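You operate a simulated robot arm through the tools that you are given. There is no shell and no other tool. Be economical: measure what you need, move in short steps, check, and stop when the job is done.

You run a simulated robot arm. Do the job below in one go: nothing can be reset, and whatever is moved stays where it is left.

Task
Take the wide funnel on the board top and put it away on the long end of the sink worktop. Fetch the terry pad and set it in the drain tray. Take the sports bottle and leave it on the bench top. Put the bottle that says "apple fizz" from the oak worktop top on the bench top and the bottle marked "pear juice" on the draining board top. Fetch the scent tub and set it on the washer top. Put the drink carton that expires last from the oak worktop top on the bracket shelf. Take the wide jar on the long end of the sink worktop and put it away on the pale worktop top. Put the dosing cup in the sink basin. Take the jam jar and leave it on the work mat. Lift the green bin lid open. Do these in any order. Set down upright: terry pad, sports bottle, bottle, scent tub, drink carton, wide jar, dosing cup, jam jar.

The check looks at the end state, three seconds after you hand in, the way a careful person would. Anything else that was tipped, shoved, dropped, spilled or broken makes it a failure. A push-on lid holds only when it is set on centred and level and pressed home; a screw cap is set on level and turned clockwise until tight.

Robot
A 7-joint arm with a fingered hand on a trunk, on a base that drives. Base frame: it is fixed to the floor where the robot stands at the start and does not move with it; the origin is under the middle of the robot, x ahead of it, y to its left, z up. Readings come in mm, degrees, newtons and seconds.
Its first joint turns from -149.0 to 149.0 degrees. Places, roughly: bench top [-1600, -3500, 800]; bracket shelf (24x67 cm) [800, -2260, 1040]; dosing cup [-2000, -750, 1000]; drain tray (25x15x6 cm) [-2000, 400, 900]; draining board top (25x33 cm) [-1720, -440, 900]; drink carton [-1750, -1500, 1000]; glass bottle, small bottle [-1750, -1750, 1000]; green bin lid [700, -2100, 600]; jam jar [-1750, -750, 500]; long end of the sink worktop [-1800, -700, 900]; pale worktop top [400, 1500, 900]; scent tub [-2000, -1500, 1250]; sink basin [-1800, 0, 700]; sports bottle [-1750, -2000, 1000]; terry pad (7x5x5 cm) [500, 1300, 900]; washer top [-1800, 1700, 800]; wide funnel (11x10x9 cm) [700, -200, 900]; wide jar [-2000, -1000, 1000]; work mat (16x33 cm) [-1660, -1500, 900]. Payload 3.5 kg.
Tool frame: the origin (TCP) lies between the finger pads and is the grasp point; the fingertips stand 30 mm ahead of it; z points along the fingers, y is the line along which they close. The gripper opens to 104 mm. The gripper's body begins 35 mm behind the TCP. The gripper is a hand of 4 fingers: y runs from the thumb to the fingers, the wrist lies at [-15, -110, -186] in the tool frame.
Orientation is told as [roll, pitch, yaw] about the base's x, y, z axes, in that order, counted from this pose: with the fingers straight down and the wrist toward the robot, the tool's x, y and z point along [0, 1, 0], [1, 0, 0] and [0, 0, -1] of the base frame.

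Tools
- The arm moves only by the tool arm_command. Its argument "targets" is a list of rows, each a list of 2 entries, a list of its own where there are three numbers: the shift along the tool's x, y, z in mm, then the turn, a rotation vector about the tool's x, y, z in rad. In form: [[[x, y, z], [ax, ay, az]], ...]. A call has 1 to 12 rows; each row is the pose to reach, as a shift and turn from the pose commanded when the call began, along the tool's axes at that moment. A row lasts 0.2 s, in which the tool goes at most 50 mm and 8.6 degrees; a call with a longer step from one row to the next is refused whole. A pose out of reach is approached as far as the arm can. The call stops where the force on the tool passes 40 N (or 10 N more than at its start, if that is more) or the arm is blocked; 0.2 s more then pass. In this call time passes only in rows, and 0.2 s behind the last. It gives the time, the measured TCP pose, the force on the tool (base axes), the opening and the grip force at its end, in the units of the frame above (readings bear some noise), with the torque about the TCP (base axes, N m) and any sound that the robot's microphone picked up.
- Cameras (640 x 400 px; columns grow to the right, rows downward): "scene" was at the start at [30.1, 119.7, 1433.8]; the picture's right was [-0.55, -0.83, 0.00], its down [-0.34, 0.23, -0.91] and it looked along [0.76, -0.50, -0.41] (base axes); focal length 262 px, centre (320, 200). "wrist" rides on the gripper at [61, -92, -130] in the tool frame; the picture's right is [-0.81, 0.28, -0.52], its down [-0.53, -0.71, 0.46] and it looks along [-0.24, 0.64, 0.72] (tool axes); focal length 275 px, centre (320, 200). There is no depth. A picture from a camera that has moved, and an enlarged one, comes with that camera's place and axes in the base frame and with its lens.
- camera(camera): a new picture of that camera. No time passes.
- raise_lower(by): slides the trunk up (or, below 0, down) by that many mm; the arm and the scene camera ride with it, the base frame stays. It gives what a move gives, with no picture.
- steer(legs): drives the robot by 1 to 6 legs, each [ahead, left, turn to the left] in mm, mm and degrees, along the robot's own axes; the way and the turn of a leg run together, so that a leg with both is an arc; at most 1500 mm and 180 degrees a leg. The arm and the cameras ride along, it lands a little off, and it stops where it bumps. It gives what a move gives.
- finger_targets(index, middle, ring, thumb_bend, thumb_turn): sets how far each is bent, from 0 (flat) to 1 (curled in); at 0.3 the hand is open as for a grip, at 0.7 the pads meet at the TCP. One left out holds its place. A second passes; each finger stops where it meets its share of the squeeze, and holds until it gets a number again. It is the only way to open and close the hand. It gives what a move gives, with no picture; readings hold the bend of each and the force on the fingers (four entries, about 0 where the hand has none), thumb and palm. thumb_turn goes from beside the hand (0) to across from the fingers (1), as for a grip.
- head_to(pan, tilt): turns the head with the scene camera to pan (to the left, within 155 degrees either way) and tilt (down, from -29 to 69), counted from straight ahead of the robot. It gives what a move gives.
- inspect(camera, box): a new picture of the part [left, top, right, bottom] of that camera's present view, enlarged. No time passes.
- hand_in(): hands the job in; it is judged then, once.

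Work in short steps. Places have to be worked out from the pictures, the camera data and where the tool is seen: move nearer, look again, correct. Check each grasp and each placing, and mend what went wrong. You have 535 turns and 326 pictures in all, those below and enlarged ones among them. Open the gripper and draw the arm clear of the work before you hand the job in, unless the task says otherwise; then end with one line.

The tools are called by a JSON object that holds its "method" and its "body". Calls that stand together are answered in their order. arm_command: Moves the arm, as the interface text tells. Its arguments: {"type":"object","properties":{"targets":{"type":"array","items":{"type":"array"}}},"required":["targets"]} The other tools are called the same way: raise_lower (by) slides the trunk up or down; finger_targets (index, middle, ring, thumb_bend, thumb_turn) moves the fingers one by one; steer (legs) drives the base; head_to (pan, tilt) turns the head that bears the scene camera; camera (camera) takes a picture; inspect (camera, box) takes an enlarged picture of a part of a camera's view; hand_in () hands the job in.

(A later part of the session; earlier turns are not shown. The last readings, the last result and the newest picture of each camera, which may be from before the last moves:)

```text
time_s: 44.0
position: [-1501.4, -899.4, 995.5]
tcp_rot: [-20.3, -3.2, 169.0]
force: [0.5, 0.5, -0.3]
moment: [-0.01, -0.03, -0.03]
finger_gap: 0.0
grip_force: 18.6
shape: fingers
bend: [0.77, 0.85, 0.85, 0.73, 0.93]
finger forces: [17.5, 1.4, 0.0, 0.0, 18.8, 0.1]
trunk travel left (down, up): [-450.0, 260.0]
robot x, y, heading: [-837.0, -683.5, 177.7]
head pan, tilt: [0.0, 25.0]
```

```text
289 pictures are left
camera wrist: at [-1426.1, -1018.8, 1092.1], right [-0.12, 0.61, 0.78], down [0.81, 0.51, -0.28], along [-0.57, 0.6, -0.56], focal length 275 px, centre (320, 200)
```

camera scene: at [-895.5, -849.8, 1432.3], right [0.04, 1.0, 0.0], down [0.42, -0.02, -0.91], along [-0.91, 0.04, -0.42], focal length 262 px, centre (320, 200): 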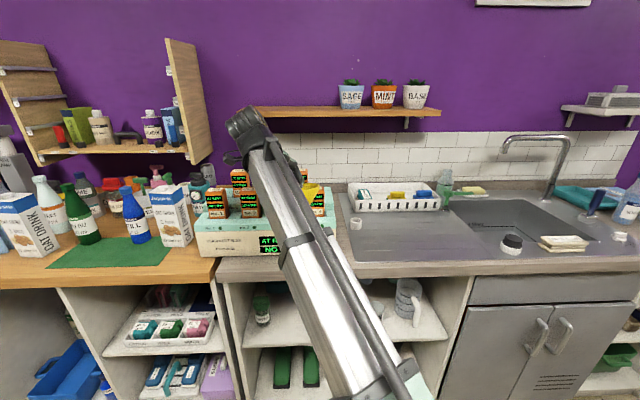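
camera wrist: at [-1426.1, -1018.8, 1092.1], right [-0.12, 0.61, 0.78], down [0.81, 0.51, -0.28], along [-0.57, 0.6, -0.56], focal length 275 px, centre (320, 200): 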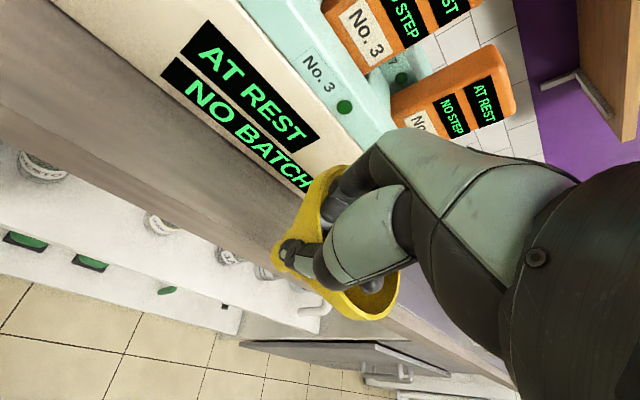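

From the wrist view the funnel centre is ≈(-1508,-884), too near the front edge; I shift it 38 mm toward the box, then re-check.

{"method": "arm_command", "body": {"targets": [[[8, 37, 0], [0, 0, 0]]]}}

{"method": "camera", "body": {"camera": "wrist"}}

{"method": "inspect", "body": {"camera": "scene", "box": [220, 170, 380, 300]}}

```text
time_s: 44.4
position: [-1538.2, -900.5, 994.7]
tcp_rot: [-20.3, -3.1, 169.0]
force: [4.4, -0.1, -1.4]
moment: [-0.05, -0.01, -0.13]
finger_gap: 0.1
grip_force: 21.4
shape: fingers
bend: [0.77, 0.85, 0.85, 0.73, 0.92]
finger forces: [17.6, 2.3, 0.1, 0.0, 22.3, 0.0]
trunk travel left (down, up): [-450.0, 260.0]
robot x, y, heading: [-838.3, -683.6, 177.5]
head pan, tilt: [0.0, 25.0]
```

```text
288 pictures are left
camera wrist: at [-1463.0, -1020.5, 1090.8], right [-0.12, 0.61, 0.78], down [0.81, 0.51, -0.28], along [-0.57, 0.6, -0.56], focal length 275 px, centre (320, 200)
```

wrist: 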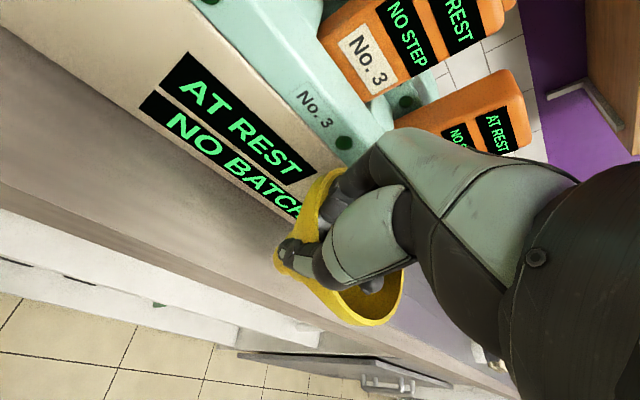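

```text
3.08 times, centred on (300, 235) of scene
camera zoom: at [-894.1, -850.1, 1432.2], right [0.04, 1.0, 0.0], down [0.42, -0.02, -0.91], along [-0.91, 0.04, -0.42], focal length 805 px, centre (382, 92)
```

zoom: 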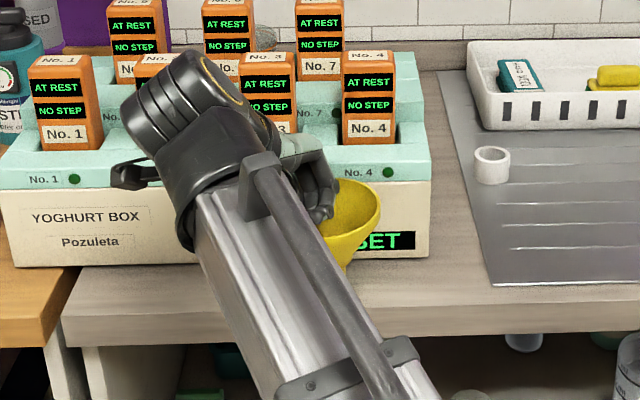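

The rim touches the box front (4 N). I back off 14 mm and then lower in small steps.

{"method": "arm_command", "body": {"targets": [[[-3, -14, 0], [0, 0, 0]], [[1, -15, 10], [0, 0, 0]], [[3, -15, 15], [0, 0, 0]]]}}

{"method": "inspect", "body": {"camera": "scene", "box": [270, 190, 350, 260]}}

```text
time_s: 45.2
position: [-1526.8, -901.6, 978.7]
tcp_rot: [-20.3, -3.2, 169.1]
force: [0.9, -0.3, -0.5]
moment: [-0.01, -0.04, 0.01]
finger_gap: 0.0
grip_force: 21.0
shape: fingers
bend: [0.77, 0.85, 0.85, 0.73, 0.92]
finger forces: [17.1, 4.4, 0.0, 0.1, 21.2, 0.0]
trunk travel left (down, up): [-450.0, 260.0]
robot x, y, heading: [-842.1, -681.9, 177.9]
head pan, tilt: [0.0, 25.0]
```

```text
5.71 times, centred on (310, 225) of scene
camera zoom: at [-895.7, -849.8, 1432.3], right [0.04, 1.0, 0.0], down [0.42, -0.02, -0.91], along [-0.91, 0.04, -0.42], focal length 1495 px, centre (377, 57)
```

zoom: 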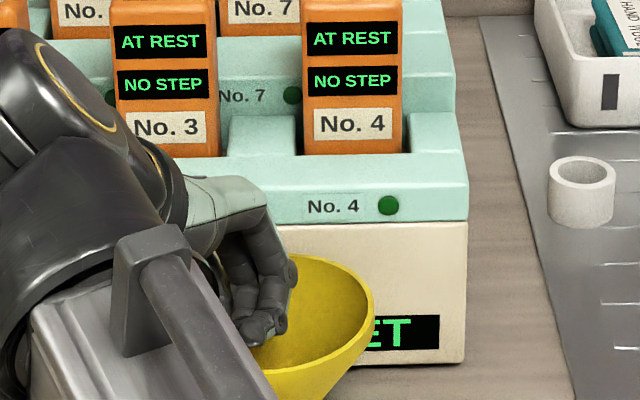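

The rim's aspect matches an upright funnel. I lower further in fine steps.

{"method": "arm_command", "body": {"targets": [[[1.7, 0, 5], [0, 0, 0]]]}}

{"method": "arm_command", "body": {"targets": [[[1.7, 0, 5], [0, 0, 0]]]}}

{"method": "arm_command", "body": {"targets": [[[1.7, 0, 5], [0, 0, 0]]]}}

{"method": "inspect", "body": {"camera": "scene", "box": [270, 190, 350, 260]}}

{"method": "camera", "body": {"camera": "wrist"}}

```text
time_s: 45.6
position: [-1526.9, -900.2, 976.0]
tcp_rot: [-20.5, -3.3, 169.0]
force: [0.9, -2.4, 8.9]
moment: [0.04, 0.0, -0.02]
finger_gap: 0.1
grip_force: 23.0
shape: fingers
bend: [0.77, 0.85, 0.85, 0.73, 0.92]
finger forces: [21.7, 3.3, 0.0, 0.0, 21.9, 0.1]
trunk travel left (down, up): [-450.0, 260.0]
robot x, y, heading: [-837.1, -681.6, 177.8]
head pan, tilt: [0.0, 25.0]
```

```text
time_s: 46.0
position: [-1526.8, -900.8, 973.4]
tcp_rot: [-20.3, -3.4, 169.0]
force: [2.7, -5.9, 22.2]
moment: [0.0, 0.06, 0.05]
finger_gap: 0.0
grip_force: 26.7
shape: fingers
bend: [0.78, 0.85, 0.85, 0.74, 0.91]
finger forces: [26.6, 3.6, 0.0, 0.0, 24.1, 0.1]
trunk travel left (down, up): [-450.0, 260.0]
robot x, y, heading: [-840.3, -679.1, 177.7]
head pan, tilt: [0.0, 25.0]
```

```text
time_s: 46.4
position: [-1526.2, -900.1, 965.3]
tcp_rot: [-20.4, -3.4, 168.9]
force: [-2.3, -1.4, 20.5]
moment: [0.29, 0.32, 0.04]
finger_gap: 0.2
grip_force: 27.8
shape: fingers
bend: [0.77, 0.85, 0.85, 0.77, 0.91]
finger forces: [29.6, 4.1, 0.1, 0.1, 22.8, 0.0]
trunk travel left (down, up): [-450.0, 260.0]
robot x, y, heading: [-841.3, -685.4, 177.9]
head pan, tilt: [0.0, 25.0]
```

```text
5.71 times, centred on (310, 225) of scene
camera zoom: at [-893.9, -849.4, 1432.4], right [0.04, 1.0, 0.0], down [0.42, -0.02, -0.91], along [-0.91, 0.04, -0.42], focal length 1495 px, centre (377, 57)
```

zoom: 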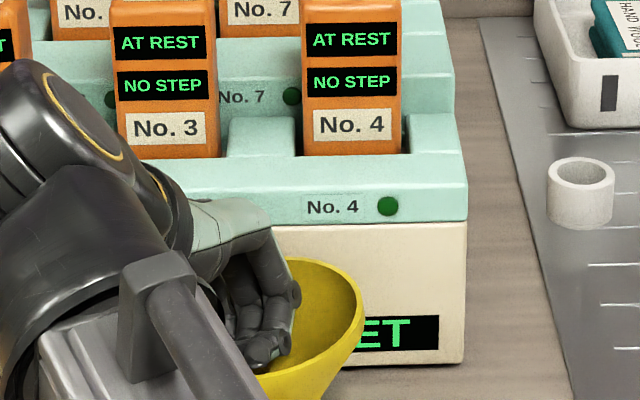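

```text
284 pictures are left
camera wrist: at [-1450.5, -1019.2, 1060.9], right [-0.11, 0.61, 0.78], down [0.81, 0.51, -0.28], along [-0.57, 0.6, -0.56], focal length 275 px, centre (320, 200)
```

wrist: 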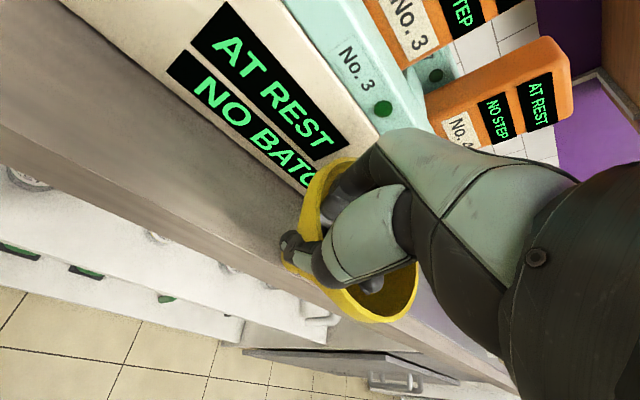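

The spout stands on the worktop. I relieve the pressure by 3 mm and open gently in stages.

{"method": "arm_command", "body": {"targets": [[[-1, 0, -2.6], [0, 0, 0]]]}}

{"method": "finger_targets", "body": {"index": 0.69, "middle": 0.69, "ring": 0.69, "thumb_bend": 0.66}}

{"method": "finger_targets", "body": {"index": 0.6, "middle": 0.6, "ring": 0.6, "thumb_bend": 0.55}}

{"method": "camera", "body": {"camera": "wrist"}}

{"method": "inspect", "body": {"camera": "scene", "box": [270, 190, 350, 260]}}

```text
time_s: 46.8
position: [-1525.6, -899.5, 966.7]
tcp_rot: [-20.4, -3.1, 169.0]
force: [-1.7, 0.9, 2.7]
moment: [0.13, 0.07, 0.0]
finger_gap: 0.0
grip_force: 23.0
shape: fingers
bend: [0.77, 0.85, 0.85, 0.77, 0.91]
finger forces: [19.2, 5.2, 0.0, 0.1, 21.2, 0.0]
trunk travel left (down, up): [-450.0, 260.0]
robot x, y, heading: [-841.1, -682.5, 177.8]
head pan, tilt: [0.0, 25.0]
```

```text
time_s: 47.8
position: [-1527.8, -900.9, 966.9]
tcp_rot: [-20.4, -3.1, 169.0]
force: [0.4, 0.7, -0.1]
moment: [0.01, 0.02, -0.03]
finger_gap: 7.2
grip_force: 0.1
shape: fingers
bend: [0.69, 0.69, 0.69, 0.66, 0.97]
finger forces: [0.0, 0.0, 0.0, 0.0, 0.0, 0.0]
trunk travel left (down, up): [-450.0, 260.0]
robot x, y, heading: [-840.8, -682.5, 177.7]
head pan, tilt: [0.0, 25.0]
```

```text
time_s: 48.8
position: [-1526.0, -899.6, 967.3]
tcp_rot: [-20.4, -3.2, 169.0]
force: [-0.1, -0.3, 0.4]
moment: [-0.03, 0.0, 0.0]
finger_gap: 32.2
grip_force: 0.1
shape: fingers
bend: [0.6, 0.6, 0.6, 0.55, 0.97]
finger forces: [0.2, 0.1, 0.1, 0.1, 0.0, 0.0]
trunk travel left (down, up): [-450.0, 260.0]
robot x, y, heading: [-838.0, -678.1, 177.6]
head pan, tilt: [0.0, 25.0]
```

```text
283 pictures are left
camera wrist: at [-1450.5, -1019.6, 1063.1], right [-0.12, 0.61, 0.78], down [0.81, 0.51, -0.28], along [-0.57, 0.6, -0.56], focal length 275 px, centre (320, 200)
```

wrist: 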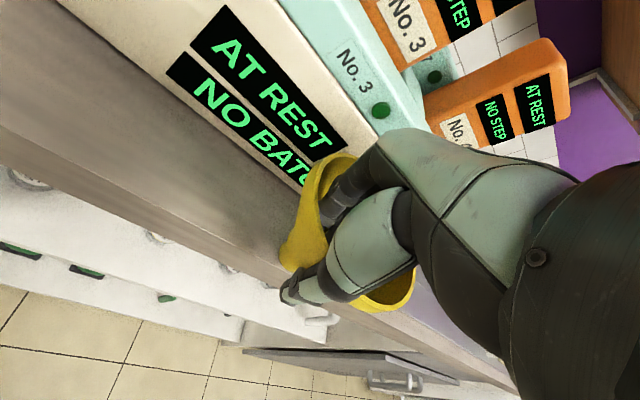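

```text
5.71 times, centred on (310, 225) of scene
camera zoom: at [-895.5, -849.7, 1432.3], right [0.04, 1.0, 0.0], down [0.42, -0.02, -0.91], along [-0.91, 0.04, -0.42], focal length 1495 px, centre (377, 57)
```

zoom: 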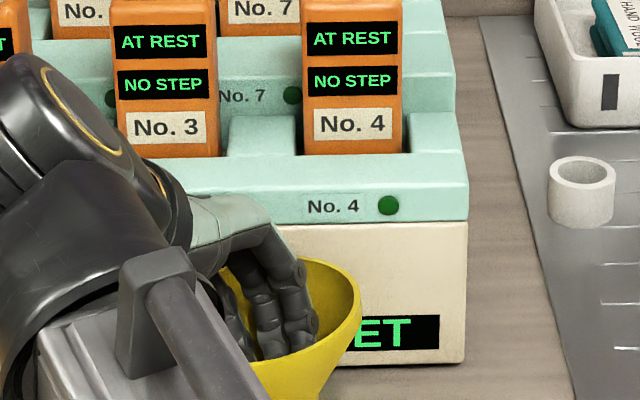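

The funnel stands free. I withdraw straight up.

{"method": "arm_command", "body": {"targets": [[[-7, 1, -19], [0, 0, 0]], [[-21, 3, -56], [0, 0, 0]], [[-38, 6, -103], [0, 0, 0]], [[-55, 9, -150], [0, 0, 0]]]}}

{"method": "inspect", "body": {"camera": "scene", "box": [220, 150, 380, 280]}}

```text
time_s: 49.8
position: [-1525.5, -899.6, 1124.2]
tcp_rot: [-20.4, -3.2, 169.0]
force: [0.7, 1.3, -0.2]
moment: [-0.02, 0.0, -0.04]
finger_gap: 32.1
grip_force: 0.2
shape: fingers
bend: [0.6, 0.6, 0.6, 0.55, 0.97]
finger forces: [0.0, 0.0, 0.0, 0.1, 0.1, 0.0]
trunk travel left (down, up): [-450.0, 260.0]
robot x, y, heading: [-841.0, -687.7, 177.6]
head pan, tilt: [0.0, 25.0]
```

```text
3.08 times, centred on (300, 215) of scene
camera zoom: at [-895.4, -849.7, 1432.2], right [0.04, 1.0, 0.0], down [0.42, -0.02, -0.91], along [-0.91, 0.04, -0.42], focal length 805 px, centre (382, 154)
```

zoom: 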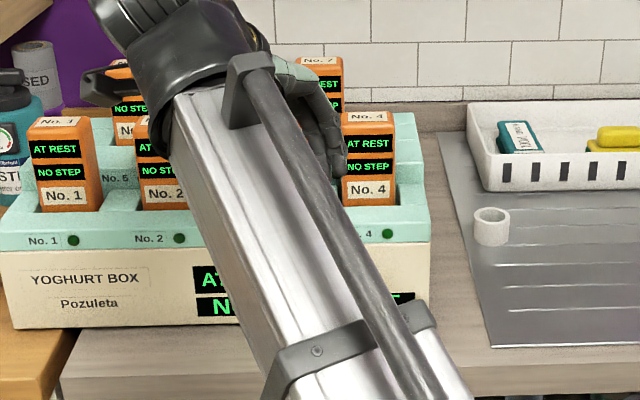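

Funnel done (will verify later). Next I need a view behind the yoghurt box: I raise the trunk and move the hand aside so the head camera looks down.

{"method": "raise_lower", "body": {"by": 250}}

{"method": "steer", "body": {"legs": [[-100, -250, 0]]}}

{"method": "head_to", "body": {"pan": 12, "tilt": 35}}

{"method": "camera", "body": {"camera": "scene"}}

```text
time_s: 52.4
position: [-1525.3, -899.8, 1375.5]
tcp_rot: [-20.4, -3.2, 169.0]
force: [0.6, 0.5, 0.3]
moment: [0.03, -0.01, 0.03]
finger_gap: 32.0
grip_force: 0.0
shape: fingers
bend: [0.6, 0.6, 0.6, 0.55, 0.97]
finger forces: [0.0, 0.0, 0.0, 0.0, 0.0, 0.0]
trunk travel left (down, up): [-700.0, 10.0]
robot x, y, heading: [-837.5, -681.7, 177.8]
head pan, tilt: [0.0, 25.0]
```

```text
time_s: 54.3
position: [-1417.1, -650.9, 1376.2]
tcp_rot: [-20.3, -3.2, 168.8]
force: [-0.1, 0.6, 0.0]
moment: [-0.04, -0.02, 0.0]
finger_gap: 32.4
grip_force: 0.0
shape: fingers
bend: [0.6, 0.6, 0.6, 0.55, 0.97]
finger forces: [0.1, 0.0, 0.0, 0.0, 0.0, 0.0]
trunk travel left (down, up): [-700.0, 10.0]
robot x, y, heading: [-728.7, -432.5, 177.5]
head pan, tilt: [0.0, 25.0]
```

```text
time_s: 55.1
position: [-1417.8, -651.4, 1375.8]
tcp_rot: [-20.4, -3.2, 168.8]
force: [0.5, 0.1, -0.2]
moment: [0.03, 0.02, 0.01]
finger_gap: 32.1
grip_force: 0.1
shape: fingers
bend: [0.6, 0.6, 0.6, 0.55, 0.97]
finger forces: [0.0, 0.0, 0.1, 0.1, 0.1, 0.1]
trunk travel left (down, up): [-700.0, 10.0]
robot x, y, heading: [-731.9, -434.3, 177.3]
head pan, tilt: [12.0, 35.0]
```

```text
280 pictures are left
camera scene: at [-781.7, -622.8, 1666.6], right [-0.16, 0.99, 0.0], down [0.57, 0.09, -0.82], along [-0.81, -0.13, -0.57], focal length 262 px, centre (320, 200)
```

scene: 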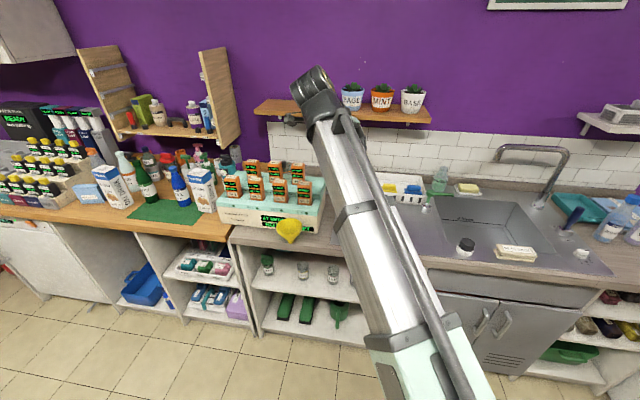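

I zoom on the funnel and behind the box.

{"method": "inspect", "body": {"camera": "scene", "box": [210, 140, 340, 260]}}

{"method": "inspect", "body": {"camera": "scene", "box": [0, 80, 250, 230]}}

{"method": "camera", "body": {"camera": "wrist"}}

```text
3.33 times, centred on (275, 200) of scene
camera zoom: at [-781.7, -622.8, 1666.6], right [-0.16, 0.99, 0.0], down [0.57, 0.09, -0.82], along [-0.81, -0.13, -0.57], focal length 872 px, centre (470, 200)
```

zoom: 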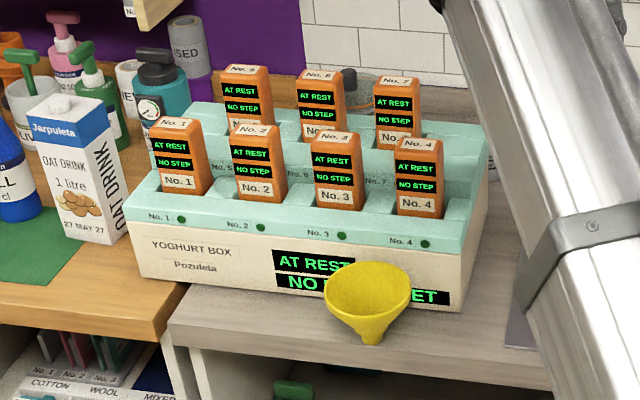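

```text
2.56 times, centred on (125, 155) of scene
camera zoom: at [-781.7, -622.8, 1666.6], right [-0.16, 0.99, 0.0], down [0.57, 0.09, -0.82], along [-0.81, -0.13, -0.57], focal length 670 px, centre (819, 315)
```

zoom: 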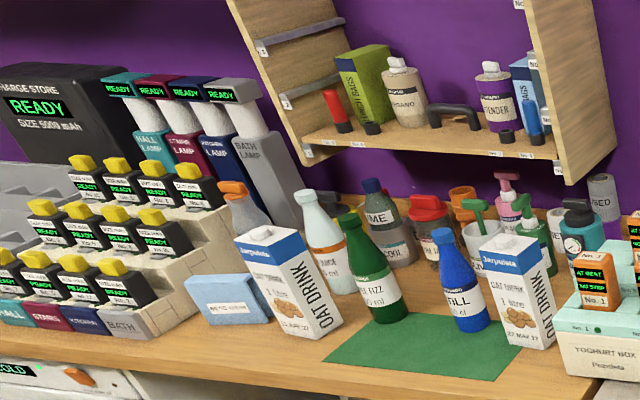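

```text
277 pictures are left
camera wrist: at [-1342.0, -771.5, 1471.0], right [-0.11, 0.61, 0.78], down [0.81, 0.51, -0.28], along [-0.57, 0.6, -0.56], focal length 275 px, centre (320, 200)
```

wrist: 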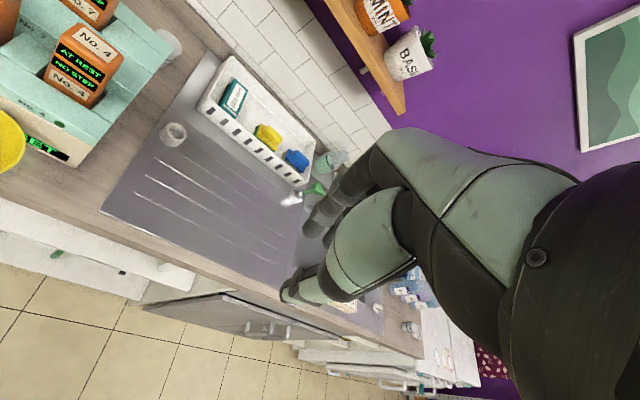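

Funnel stands upright in front of the box. The dosing cup is at ≈(-1940,-783), and a dark-lidded jar stands behind the box. I lower the trunk, straighten the hand to point down with yaw toward the cup, and drive closer.

{"method": "raise_lower", "body": {"by": -200}}

{"method": "arm_command", "body": {"targets": [[[0, 0, 0], [0.019, 0.119, -0.003]], [[0, 0, 0], [0.037, 0.237, -0.007]], [[0, 0, 0], [0.056, 0.356, -0.01]]]}}

{"method": "arm_command", "body": {"targets": [[[0, 0, 0], [0, 0, -0.125]], [[0, 0, 0], [0, 0, -0.25]], [[0, 0, 0], [0, 0, -0.37]], [[0, 0, 0], [0, 0, -0.49]], [[0, 0, 0], [0, 0, -0.61]]]}}

{"method": "steer", "body": {"legs": [[380, 0, 0]]}}

{"method": "camera", "body": {"camera": "wrist"}}

{"method": "camera", "body": {"camera": "scene"}}

```text
time_s: 57.2
position: [-1418.5, -652.9, 1174.8]
tcp_rot: [-20.4, -3.2, 168.8]
force: [0.4, -0.7, -0.4]
moment: [0.02, 0.0, 0.0]
finger_gap: 32.1
grip_force: 0.0
shape: fingers
bend: [0.6, 0.6, 0.6, 0.55, 0.97]
finger forces: [0.1, 0.1, 0.0, 0.1, 0.0, 0.0]
trunk travel left (down, up): [-500.0, 210.0]
robot x, y, heading: [-730.5, -433.7, 177.4]
head pan, tilt: [12.0, 35.0]
```

```text
time_s: 58.0
position: [-1417.8, -652.7, 1175.4]
tcp_rot: [0.1, 0.0, 168.8]
force: [0.5, 0.3, 0.1]
moment: [-0.02, -0.02, -0.01]
finger_gap: 32.1
grip_force: 0.0
shape: fingers
bend: [0.6, 0.6, 0.6, 0.55, 0.97]
finger forces: [0.0, 0.0, 0.0, 0.0, 0.0, 0.1]
trunk travel left (down, up): [-500.0, 210.0]
robot x, y, heading: [-727.0, -434.0, 177.6]
head pan, tilt: [12.0, 35.0]
```

```text
time_s: 59.2
position: [-1417.1, -652.3, 1176.7]
tcp_rot: [0.0, 0.0, -156.1]
force: [0.1, 0.2, -0.3]
moment: [0.01, 0.03, 0.0]
finger_gap: 31.9
grip_force: 0.0
shape: fingers
bend: [0.6, 0.6, 0.6, 0.55, 0.97]
finger forces: [0.0, 0.0, 0.1, 0.1, 0.0, 0.0]
trunk travel left (down, up): [-500.0, 210.0]
robot x, y, heading: [-728.6, -437.9, 177.5]
head pan, tilt: [12.0, 35.0]
```

```text
time_s: 61.6
position: [-1797.6, -630.7, 1176.0]
tcp_rot: [0.0, -0.1, -156.4]
force: [-0.5, 0.4, 0.0]
moment: [0.01, -0.02, -0.01]
finger_gap: 32.4
grip_force: 0.1
shape: fingers
bend: [0.6, 0.6, 0.6, 0.55, 0.97]
finger forces: [0.0, 0.0, 0.0, 0.0, 0.1, 0.1]
trunk travel left (down, up): [-500.0, 210.0]
robot x, y, heading: [-1111.1, -421.2, 177.2]
head pan, tilt: [12.0, 35.0]
```

```text
276 pictures are left
camera wrist: at [-1689.2, -650.9, 1306.0], right [-0.58, 0.63, 0.52], down [0.44, 0.77, -0.46], along [-0.69, -0.03, -0.73], focal length 275 px, centre (320, 200)
```

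wrist: 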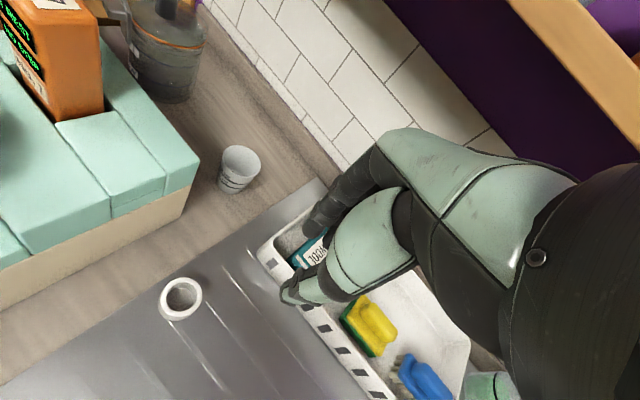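

```text
275 pictures are left
camera scene: at [-1162.1, -605.4, 1466.5], right [-0.16, 0.99, 0.0], down [0.57, 0.09, -0.82], along [-0.81, -0.13, -0.57], focal length 262 px, centre (320, 200)
```

scene: 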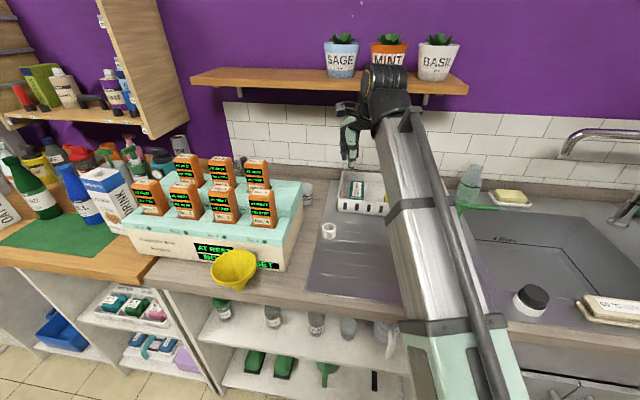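

The dosing cup is seen at ≈(-1937,-778), ~60 mm tall, ~62 mm wide; the wide jar with the orange seal stands beyond. I move above the cup with the hand opened moderately.

{"method": "finger_targets", "body": {"index": 0.34, "middle": 0.34, "ring": 0.34, "thumb_bend": 0.34}}

{"method": "arm_command", "body": {"targets": [[[13, 31, 25], [0, 0, 0]], [[26, 62, 50], [0, 0, 0]], [[39, 93, 75], [0, 0, 0]], [[52, 124, 100], [0, 0, 0]], [[65, 155, 125], [0, 0, 0]], [[78, 186, 145], [0, 0, 0]]]}}

{"method": "camera", "body": {"camera": "wrist"}}

{"method": "camera", "body": {"camera": "scene"}}

```text
time_s: 62.6
position: [-1797.8, -631.4, 1175.5]
tcp_rot: [0.0, 0.0, -156.5]
force: [-0.3, -0.2, 0.1]
moment: [0.01, -0.01, -0.05]
finger_gap: 93.0
grip_force: 0.1
shape: fingers
bend: [0.34, 0.34, 0.34, 0.34, 0.97]
finger forces: [0.1, 0.1, 0.1, 0.0, 0.0, 0.1]
trunk travel left (down, up): [-500.0, 210.0]
robot x, y, heading: [-1109.9, -421.6, 177.2]
head pan, tilt: [12.0, 35.0]
```

```text
time_s: 64.0
position: [-1939.1, -775.3, 1030.9]
tcp_rot: [0.0, 0.0, -156.4]
force: [0.8, -0.1, -0.1]
moment: [0.02, 0.04, -0.01]
finger_gap: 93.0
grip_force: 0.0
shape: fingers
bend: [0.34, 0.34, 0.34, 0.34, 0.97]
finger forces: [0.1, 0.0, 0.1, 0.1, 0.0, 0.1]
trunk travel left (down, up): [-500.0, 210.0]
robot x, y, heading: [-1112.0, -420.1, 177.4]
head pan, tilt: [12.0, 35.0]
```

```text
274 pictures are left
camera wrist: at [-1830.2, -794.4, 1161.8], right [-0.58, 0.63, 0.52], down [0.44, 0.77, -0.46], along [-0.69, -0.03, -0.72], focal length 275 px, centre (320, 200)
```

wrist: 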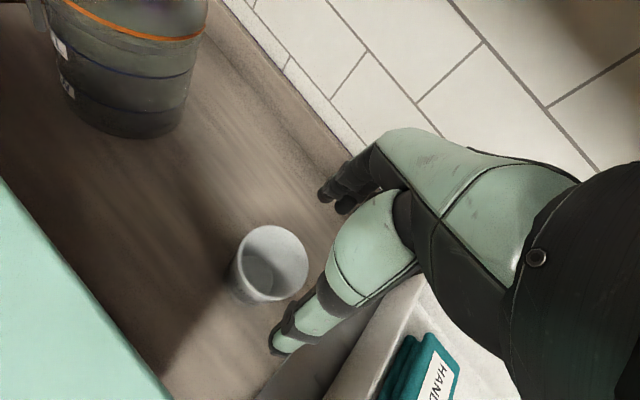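

```text
273 pictures are left
camera scene: at [-1162.1, -605.5, 1466.5], right [-0.16, 0.99, 0.0], down [0.57, 0.09, -0.82], along [-0.81, -0.13, -0.57], focal length 262 px, centre (320, 200)
```

scene: 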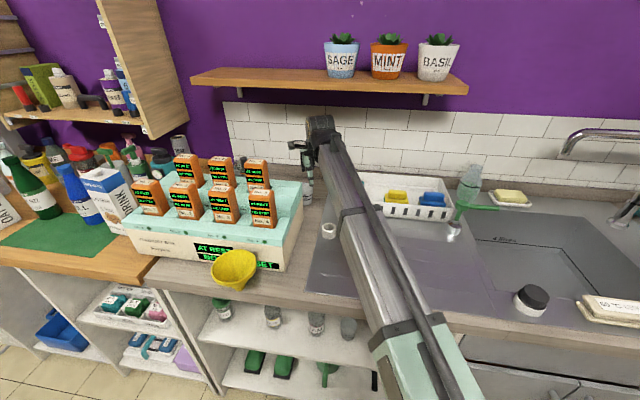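

Refined cup centre ≈(-1945,-784). I align and descend to TCP z≈938.

{"method": "arm_command", "body": {"targets": [[[6, 8, 20], [0, 0, 0]], [[6, 8, 55], [0, 0, 0]], [[6, 8, 78], [0, 0, 0]], [[6, 8, 93], [0, 0, 0]]]}}

{"method": "camera", "body": {"camera": "wrist"}}

```text
time_s: 65.0
position: [-1942.4, -786.0, 941.3]
tcp_rot: [0.0, 0.0, -156.5]
force: [0.1, 0.3, 0.2]
moment: [0.01, -0.01, 0.03]
finger_gap: 93.2
grip_force: 0.5
shape: fingers
bend: [0.34, 0.34, 0.34, 0.34, 0.97]
finger forces: [0.0, 0.1, 0.1, 0.0, 0.7, 0.0]
trunk travel left (down, up): [-500.0, 210.0]
robot x, y, heading: [-1108.8, -422.0, 177.4]
head pan, tilt: [12.0, 35.0]
```

```text
272 pictures are left
camera wrist: at [-1835.1, -805.1, 1070.8], right [-0.58, 0.63, 0.52], down [0.44, 0.77, -0.46], along [-0.69, -0.03, -0.72], focal length 275 px, centre (320, 200)
```

wrist: 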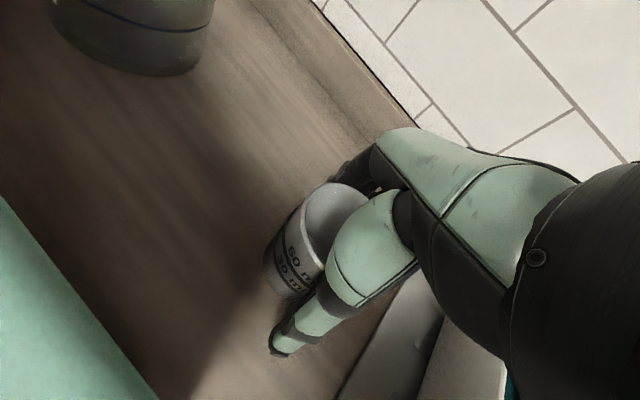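

The cup is between thumb and fingers. I close.

{"method": "finger_targets", "body": {"index": 0.48, "middle": 0.48, "ring": 0.48, "thumb_bend": 0.4}}

{"method": "finger_targets", "body": {"index": 0.62, "middle": 0.62, "ring": 0.62, "thumb_bend": 0.55}}

{"method": "camera", "body": {"camera": "wrist"}}

```text
time_s: 66.0
position: [-1943.3, -786.0, 940.2]
tcp_rot: [0.0, 0.0, -156.5]
force: [0.2, 0.1, 0.5]
moment: [0.0, -0.03, -0.03]
finger_gap: 69.2
grip_force: 0.9
shape: fingers
bend: [0.47, 0.48, 0.48, 0.4, 0.97]
finger forces: [1.0, 0.0, 0.0, 0.0, 1.3, 0.0]
trunk travel left (down, up): [-500.0, 210.0]
robot x, y, heading: [-1107.8, -418.9, 177.0]
head pan, tilt: [12.0, 35.0]
```

```text
time_s: 67.0
position: [-1944.1, -785.0, 941.0]
tcp_rot: [-0.1, 0.0, -156.5]
force: [-0.6, -0.3, 1.5]
moment: [-0.05, 0.04, -0.03]
finger_gap: 49.9
grip_force: 12.7
shape: fingers
bend: [0.53, 0.59, 0.62, 0.52, 0.97]
finger forces: [10.0, 2.4, 0.1, 0.1, 12.6, 0.0]
trunk travel left (down, up): [-500.0, 210.0]
robot x, y, heading: [-1113.1, -417.8, 177.4]
head pan, tilt: [12.0, 35.0]
```

```text
271 pictures are left
camera wrist: at [-1835.2, -805.1, 1071.0], right [-0.58, 0.63, 0.52], down [0.44, 0.77, -0.46], along [-0.69, -0.03, -0.72], focal length 275 px, centre (320, 200)
```

wrist: 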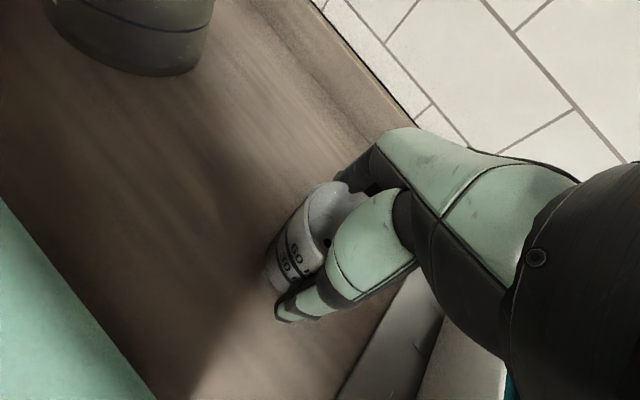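

Only the index carries load: the cup is off toward tool +x. I reopen slightly, shift 14 mm and regrasp.

{"method": "finger_targets", "body": {"index": 0.42, "middle": 0.42, "ring": 0.42, "thumb_bend": 0.4}}

{"method": "arm_command", "body": {"targets": [[[14, 0, 0], [0, 0, 0]]]}}

{"method": "finger_targets", "body": {"index": 0.62, "middle": 0.62, "ring": 0.62, "thumb_bend": 0.58}}

{"method": "camera", "body": {"camera": "wrist"}}

```text
time_s: 68.0
position: [-1942.2, -784.6, 940.6]
tcp_rot: [0.1, -0.1, -156.4]
force: [-0.1, 0.5, -0.3]
moment: [-0.01, 0.0, 0.02]
finger_gap: 75.2
grip_force: 0.0
shape: fingers
bend: [0.42, 0.42, 0.42, 0.4, 0.97]
finger forces: [0.1, 0.0, 0.1, 0.0, 0.1, 0.0]
trunk travel left (down, up): [-500.0, 210.0]
robot x, y, heading: [-1108.5, -418.8, 177.5]
head pan, tilt: [12.0, 35.0]
```

```text
time_s: 68.4
position: [-1937.3, -798.4, 939.7]
tcp_rot: [0.0, 0.0, -156.5]
force: [0.6, -1.2, -0.1]
moment: [0.02, 0.02, 0.01]
finger_gap: 74.9
grip_force: 0.1
shape: fingers
bend: [0.42, 0.42, 0.42, 0.4, 0.97]
finger forces: [0.0, 0.1, 0.1, 0.1, 0.1, 0.0]
trunk travel left (down, up): [-500.0, 210.0]
robot x, y, heading: [-1109.9, -420.0, 177.1]
head pan, tilt: [12.0, 35.0]
```

```text
time_s: 69.4
position: [-1937.1, -798.1, 939.3]
tcp_rot: [0.0, 0.0, -156.5]
force: [-0.3, -0.6, 1.2]
moment: [-0.01, 0.03, 0.0]
finger_gap: 32.7
grip_force: 4.7
shape: fingers
bend: [0.62, 0.57, 0.61, 0.54, 0.97]
finger forces: [0.2, 4.6, 0.6, 0.0, 5.0, 0.1]
trunk travel left (down, up): [-500.0, 210.0]
robot x, y, heading: [-1109.1, -419.3, 177.5]
head pan, tilt: [12.0, 35.0]
```

```text
270 pictures are left
camera wrist: at [-1828.7, -817.8, 1070.7], right [-0.58, 0.63, 0.52], down [0.44, 0.77, -0.46], along [-0.69, -0.03, -0.72], focal length 275 px, centre (320, 200)
```

wrist: 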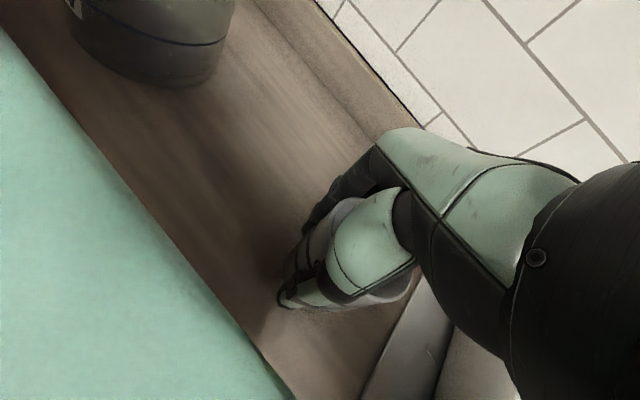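

Middle and thumb now oppose through the cup. I tighten and lift.

{"method": "finger_targets", "body": {"index": 0.62, "middle": 0.7, "ring": 0.7, "thumb_bend": 0.65}}

{"method": "arm_command", "body": {"targets": [[[0, 0, -10], [0, 0, 0]], [[0, 0, -45], [0, 0, 0]], [[0, 0, -90], [0, 0, 0]], [[0, 0, -130], [0, 0, 0]], [[0, 0, -170], [0, 0, 0]]]}}

{"method": "camera", "body": {"camera": "wrist"}}

```text
time_s: 70.4
position: [-1937.4, -798.5, 939.5]
tcp_rot: [0.0, 0.1, -156.5]
force: [-0.7, -0.6, 4.0]
moment: [0.06, 0.12, 0.08]
finger_gap: 31.8
grip_force: 12.6
shape: fingers
bend: [0.62, 0.59, 0.65, 0.57, 0.95]
finger forces: [0.0, 8.7, 4.4, 0.0, 12.9, 0.1]
trunk travel left (down, up): [-500.0, 210.0]
robot x, y, heading: [-1110.2, -424.2, 177.3]
head pan, tilt: [12.0, 35.0]
```

```text
time_s: 71.6
position: [-1937.9, -796.8, 1105.9]
tcp_rot: [0.0, 0.0, -156.4]
force: [-0.6, -0.4, -0.5]
moment: [-0.01, -0.01, -0.02]
finger_gap: 31.7
grip_force: 12.2
shape: fingers
bend: [0.62, 0.6, 0.65, 0.57, 0.95]
finger forces: [0.0, 7.8, 4.0, 0.0, 12.0, 0.1]
trunk travel left (down, up): [-500.0, 210.0]
robot x, y, heading: [-1108.0, -420.4, 177.4]
head pan, tilt: [12.0, 35.0]
```

```text
269 pictures are left
camera wrist: at [-1828.5, -816.2, 1236.3], right [-0.58, 0.63, 0.52], down [0.44, 0.77, -0.46], along [-0.69, -0.03, -0.72], focal length 275 px, centre (320, 200)
```

wrist: 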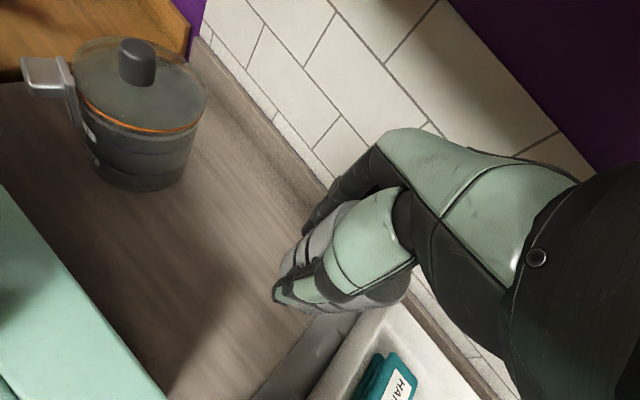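

Cup is held; also the wide jar has a side handle and a knobbed lid. I check the cup's tilt with close-ups.

{"method": "inspect", "body": {"camera": "wrist", "box": [240, 160, 440, 330]}}

{"method": "inspect", "body": {"camera": "scene", "box": [260, 80, 360, 180]}}

```text
2.35 times, centred on (340, 245) of wrist
camera zoom: at [-1828.5, -816.2, 1236.3], right [-0.58, 0.63, 0.52], down [0.44, 0.77, -0.46], along [-0.69, -0.03, -0.72], focal length 648 px, centre (273, 94)
```

zoom: 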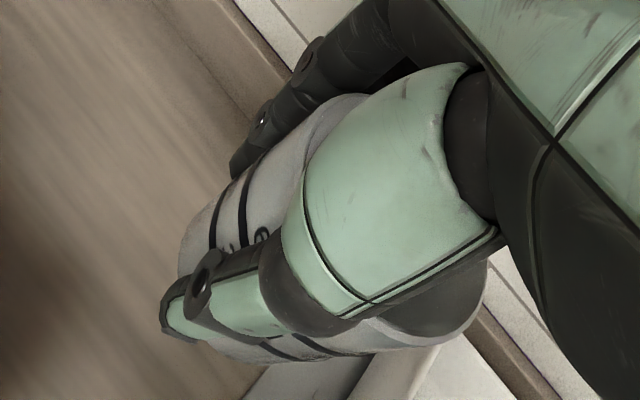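

```text
4.00 times, centred on (310, 130) of scene
camera zoom: at [-1161.9, -605.5, 1466.5], right [-0.16, 0.99, 0.0], down [0.57, 0.09, -0.82], along [-0.81, -0.13, -0.57], focal length 1046 px, centre (360, 480)
```

zoom: 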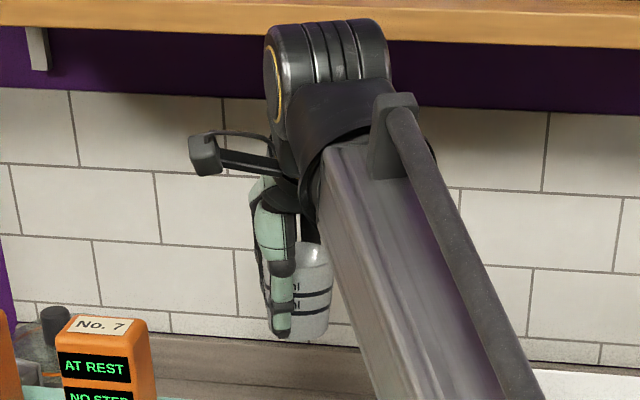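

Cup is upright in the grip. I pull the arm back a bit before driving to the basin, and look at the sink.

{"method": "arm_command", "body": {"targets": [[[-5, -42, 0], [0, 0, 0]], [[-11, -84, 0], [0, 0, 0]], [[-17, -126, 0], [0, 0, 0]], [[-23, -168, 0], [0, 0, 0]], [[-28, -209, 0], [0, 0, 0]]]}}

{"method": "head_to", "body": {"pan": -25, "tilt": 30}}

{"method": "camera", "body": {"camera": "scene"}}

```text
time_s: 72.8
position: [-1755.2, -689.9, 1106.4]
tcp_rot: [0.0, 0.0, -156.5]
force: [-0.2, -0.3, -0.4]
moment: [0.0, 0.0, -0.04]
finger_gap: 31.7
grip_force: 12.0
shape: fingers
bend: [0.62, 0.6, 0.65, 0.57, 0.95]
finger forces: [0.1, 7.8, 4.1, 0.0, 12.2, 0.1]
trunk travel left (down, up): [-500.0, 210.0]
robot x, y, heading: [-1108.3, -420.5, 177.4]
head pan, tilt: [12.0, 35.0]
```

```text
time_s: 73.9
position: [-1754.8, -688.8, 1107.2]
tcp_rot: [0.0, 0.0, -156.5]
force: [0.3, -0.4, -0.2]
moment: [0.01, -0.01, 0.01]
finger_gap: 31.7
grip_force: 11.8
shape: fingers
bend: [0.62, 0.6, 0.65, 0.57, 0.95]
finger forces: [0.1, 7.7, 4.1, 0.1, 12.2, 0.0]
trunk travel left (down, up): [-500.0, 210.0]
robot x, y, heading: [-1104.5, -416.7, 177.4]
head pan, tilt: [-25.0, 30.0]
```

```text
266 pictures are left
camera scene: at [-1155.1, -549.2, 1474.3], right [0.46, 0.89, 0.0], down [0.44, -0.23, -0.87], along [-0.77, 0.4, -0.5], focal length 262 px, centre (320, 200)
```

scene: 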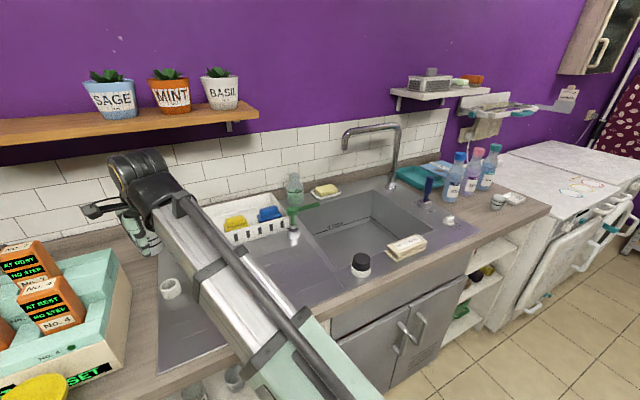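

I zoom on the basin.

{"method": "inspect", "body": {"camera": "scene", "box": [270, 110, 480, 300]}}

```text
2.11 times, centred on (375, 205) of scene
camera zoom: at [-1155.1, -549.2, 1474.3], right [0.46, 0.89, 0.0], down [0.44, -0.23, -0.87], along [-0.77, 0.4, -0.5], focal length 551 px, centre (204, 190)
```

zoom: 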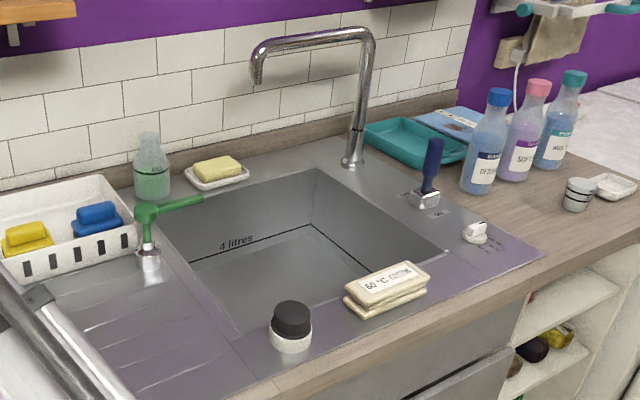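

Basin spans x −1990…−1640, y −230…184, floor ≈ z 750. I raise the trunk so the forearm comes from above, strafe right in front of the basin, and swing the arm straight.

{"method": "raise_lower", "body": {"by": 190}}

{"method": "steer", "body": {"legs": [[0, -400, 0]]}}

{"method": "arm_command", "body": {"targets": [[[-42, -18, 0], [0, 0, 0.07]], [[-85, -20, 0], [0, 0, 0.14]], [[-130, -24, 0], [0, 0, 0.21]], [[-175, -30, 0], [0, 0, 0.28]], [[-218, -48, 0], [0, 0, 0.35]], [[-255, -70, 0], [0, 0, 0.41]]]}}

{"method": "camera", "body": {"camera": "wrist"}}

{"method": "head_to", "body": {"pan": -5, "tilt": 40}}

{"method": "camera", "body": {"camera": "scene"}}

```text
time_s: 75.9
position: [-1753.7, -689.5, 1297.1]
tcp_rot: [0.0, 0.0, -156.5]
force: [0.2, -0.1, -0.4]
moment: [0.02, 0.05, 0.02]
finger_gap: 31.7
grip_force: 12.3
shape: fingers
bend: [0.62, 0.6, 0.65, 0.57, 0.95]
finger forces: [0.0, 7.8, 4.1, 0.0, 12.2, 0.0]
trunk travel left (down, up): [-690.0, 20.0]
robot x, y, heading: [-1109.1, -420.1, 177.1]
head pan, tilt: [-25.0, 30.0]
```

```text
time_s: 78.4
position: [-1736.4, -296.8, 1296.8]
tcp_rot: [0.1, 0.0, -156.4]
force: [0.2, 0.3, -0.5]
moment: [0.0, -0.04, 0.01]
finger_gap: 31.5
grip_force: 11.9
shape: fingers
bend: [0.62, 0.6, 0.65, 0.57, 0.95]
finger forces: [0.1, 7.8, 4.2, 0.1, 12.1, 0.0]
trunk travel left (down, up): [-690.0, 20.0]
robot x, y, heading: [-1091.6, -25.3, 177.5]
head pan, tilt: [-25.0, 30.0]
```

```text
time_s: 79.8
position: [-1773.2, -31.5, 1298.8]
tcp_rot: [0.1, 0.0, -179.9]
force: [0.8, 1.2, -0.6]
moment: [-0.03, 0.0, -0.04]
finger_gap: 31.5
grip_force: 12.1
shape: fingers
bend: [0.62, 0.6, 0.65, 0.57, 0.95]
finger forces: [0.0, 7.7, 4.1, 0.0, 11.8, 0.0]
trunk travel left (down, up): [-690.0, 20.0]
robot x, y, heading: [-1088.2, -28.2, 177.2]
head pan, tilt: [-25.0, 30.0]
```

```text
264 pictures are left
camera wrist: at [-1680.7, -92.4, 1428.7], right [-0.28, 0.81, 0.52], down [0.71, 0.53, -0.46], along [-0.64, 0.24, -0.73], focal length 275 px, centre (320, 200)
```

wrist: 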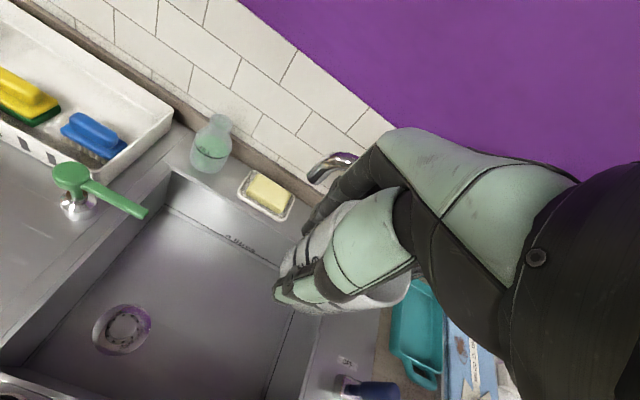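

```text
time_s: 80.6
position: [-1772.3, -32.4, 1298.3]
tcp_rot: [0.1, 0.1, -179.9]
force: [-0.2, -0.9, -0.8]
moment: [-0.01, -0.02, 0.03]
finger_gap: 31.7
grip_force: 11.7
shape: fingers
bend: [0.62, 0.6, 0.65, 0.57, 0.95]
finger forces: [0.1, 7.7, 3.9, 0.0, 12.0, 0.0]
trunk travel left (down, up): [-690.0, 20.0]
robot x, y, heading: [-1090.2, -26.0, 177.1]
head pan, tilt: [-5.0, 40.0]
```

```text
263 pictures are left
camera scene: at [-1140.5, -186.8, 1649.0], right [0.13, 0.99, 0.0], down [0.64, -0.09, -0.77], along [-0.76, 0.1, -0.64], focal length 262 px, centre (320, 200)
```

scene: 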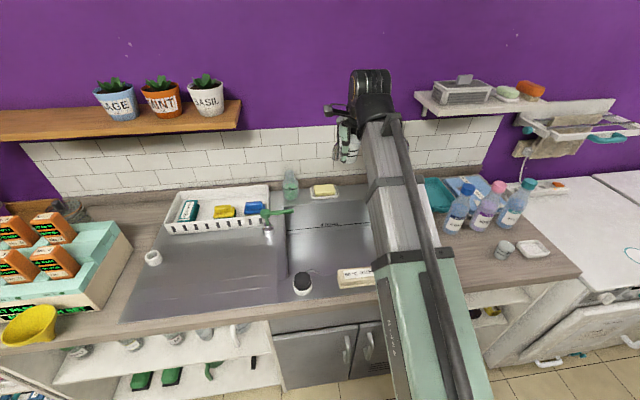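

Drain is at ≈(-1734,-140); placing at (-1780,-35) is clear of it and of the faucet. I lower the arm into the basin in two stages.

{"method": "arm_command", "body": {"targets": [[[0, 0, 45], [0, 0, 0]], [[0, 0, 90], [0, 0, 0]], [[0, 0, 135], [0, 0, 0]], [[0, 0, 180], [0, 0, 0]], [[0, 0, 225], [0, 0, 0]], [[0, 0, 270], [0, 0, 0]], [[0, 0, 315], [0, 0, 0]], [[0, 0, 360], [0, 0, 0]]]}}

{"method": "camera", "body": {"camera": "scene"}}

{"method": "camera", "body": {"camera": "wrist"}}

```text
time_s: 82.4
position: [-1771.7, -35.9, 934.6]
tcp_rot: [0.1, -0.1, -179.9]
force: [1.4, -0.2, 0.0]
moment: [0.0, -0.02, 0.02]
finger_gap: 31.3
grip_force: 11.4
shape: fingers
bend: [0.62, 0.6, 0.66, 0.57, 0.95]
finger forces: [0.0, 7.0, 4.3, 0.1, 11.6, 0.0]
trunk travel left (down, up): [-690.0, 20.0]
robot x, y, heading: [-1092.9, -30.1, 177.3]
head pan, tilt: [-5.0, 40.0]
```

```text
262 pictures are left
camera scene: at [-1140.7, -186.8, 1649.0], right [0.13, 0.99, 0.0], down [0.64, -0.09, -0.77], along [-0.76, 0.1, -0.64], focal length 262 px, centre (320, 200)
```

scene: 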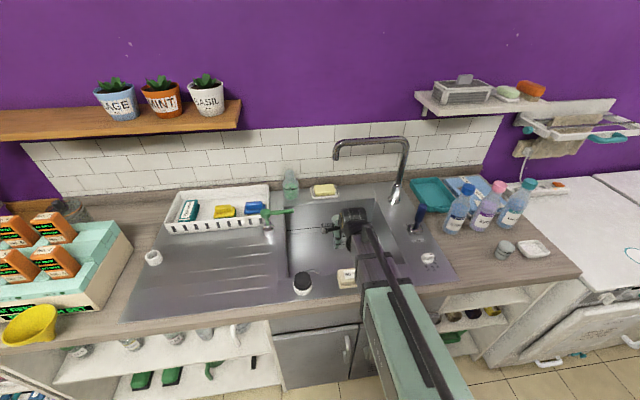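

```text
261 pictures are left
camera wrist: at [-1680.7, -97.4, 1065.1], right [-0.28, 0.81, 0.52], down [0.71, 0.53, -0.46], along [-0.64, 0.24, -0.72], focal length 275 px, centre (320, 200)
```

wrist: 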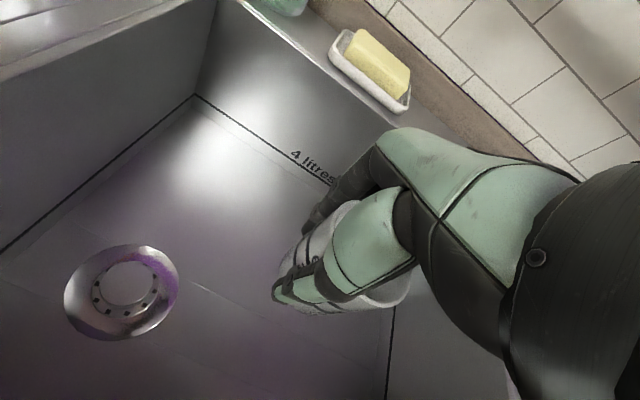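

Descent is clear so far; I continue to TCP z≈830 and look at the forearm's clearance over the soap pack.

{"method": "arm_command", "body": {"targets": [[[0, 0, 35], [0, 0, 0]], [[0, 0, 70], [0, 0, 0]], [[0, 0, 100], [0, 0, 0]]]}}

{"method": "inspect", "body": {"camera": "scene", "box": [270, 160, 460, 320]}}

{"method": "camera", "body": {"camera": "wrist"}}

```text
time_s: 83.2
position: [-1772.4, -35.0, 835.8]
tcp_rot: [0.0, 0.0, -180.0]
force: [-0.7, -0.2, 0.4]
moment: [0.01, 0.0, 0.02]
finger_gap: 31.1
grip_force: 11.5
shape: fingers
bend: [0.62, 0.6, 0.66, 0.57, 0.95]
finger forces: [0.0, 6.6, 4.7, 0.0, 11.5, 0.0]
trunk travel left (down, up): [-690.0, 20.0]
robot x, y, heading: [-1089.8, -31.3, 177.3]
head pan, tilt: [-5.0, 40.0]
```

```text
2.50 times, centred on (365, 240) of scene
camera zoom: at [-1140.5, -186.8, 1649.0], right [0.13, 0.99, 0.0], down [0.64, -0.09, -0.77], along [-0.76, 0.1, -0.64], focal length 654 px, centre (208, 100)
```

zoom: 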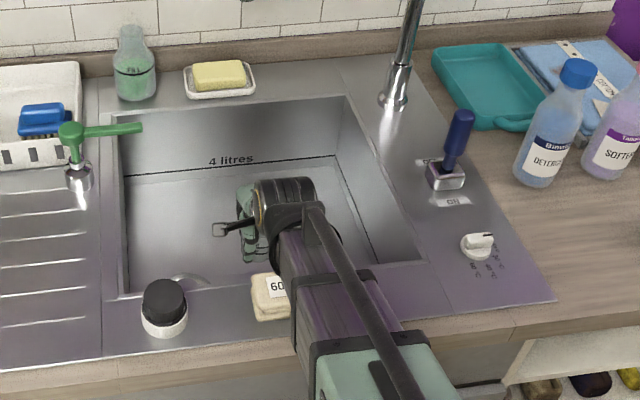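

```text
259 pictures are left
camera wrist: at [-1680.7, -95.5, 966.9], right [-0.28, 0.81, 0.52], down [0.71, 0.53, -0.46], along [-0.64, 0.24, -0.72], focal length 275 px, centre (320, 200)
```

wrist: 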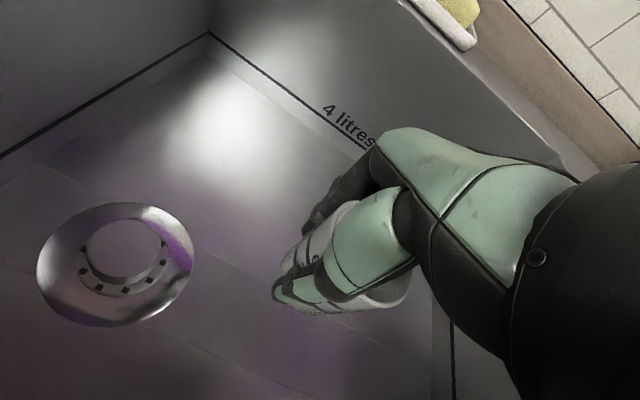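

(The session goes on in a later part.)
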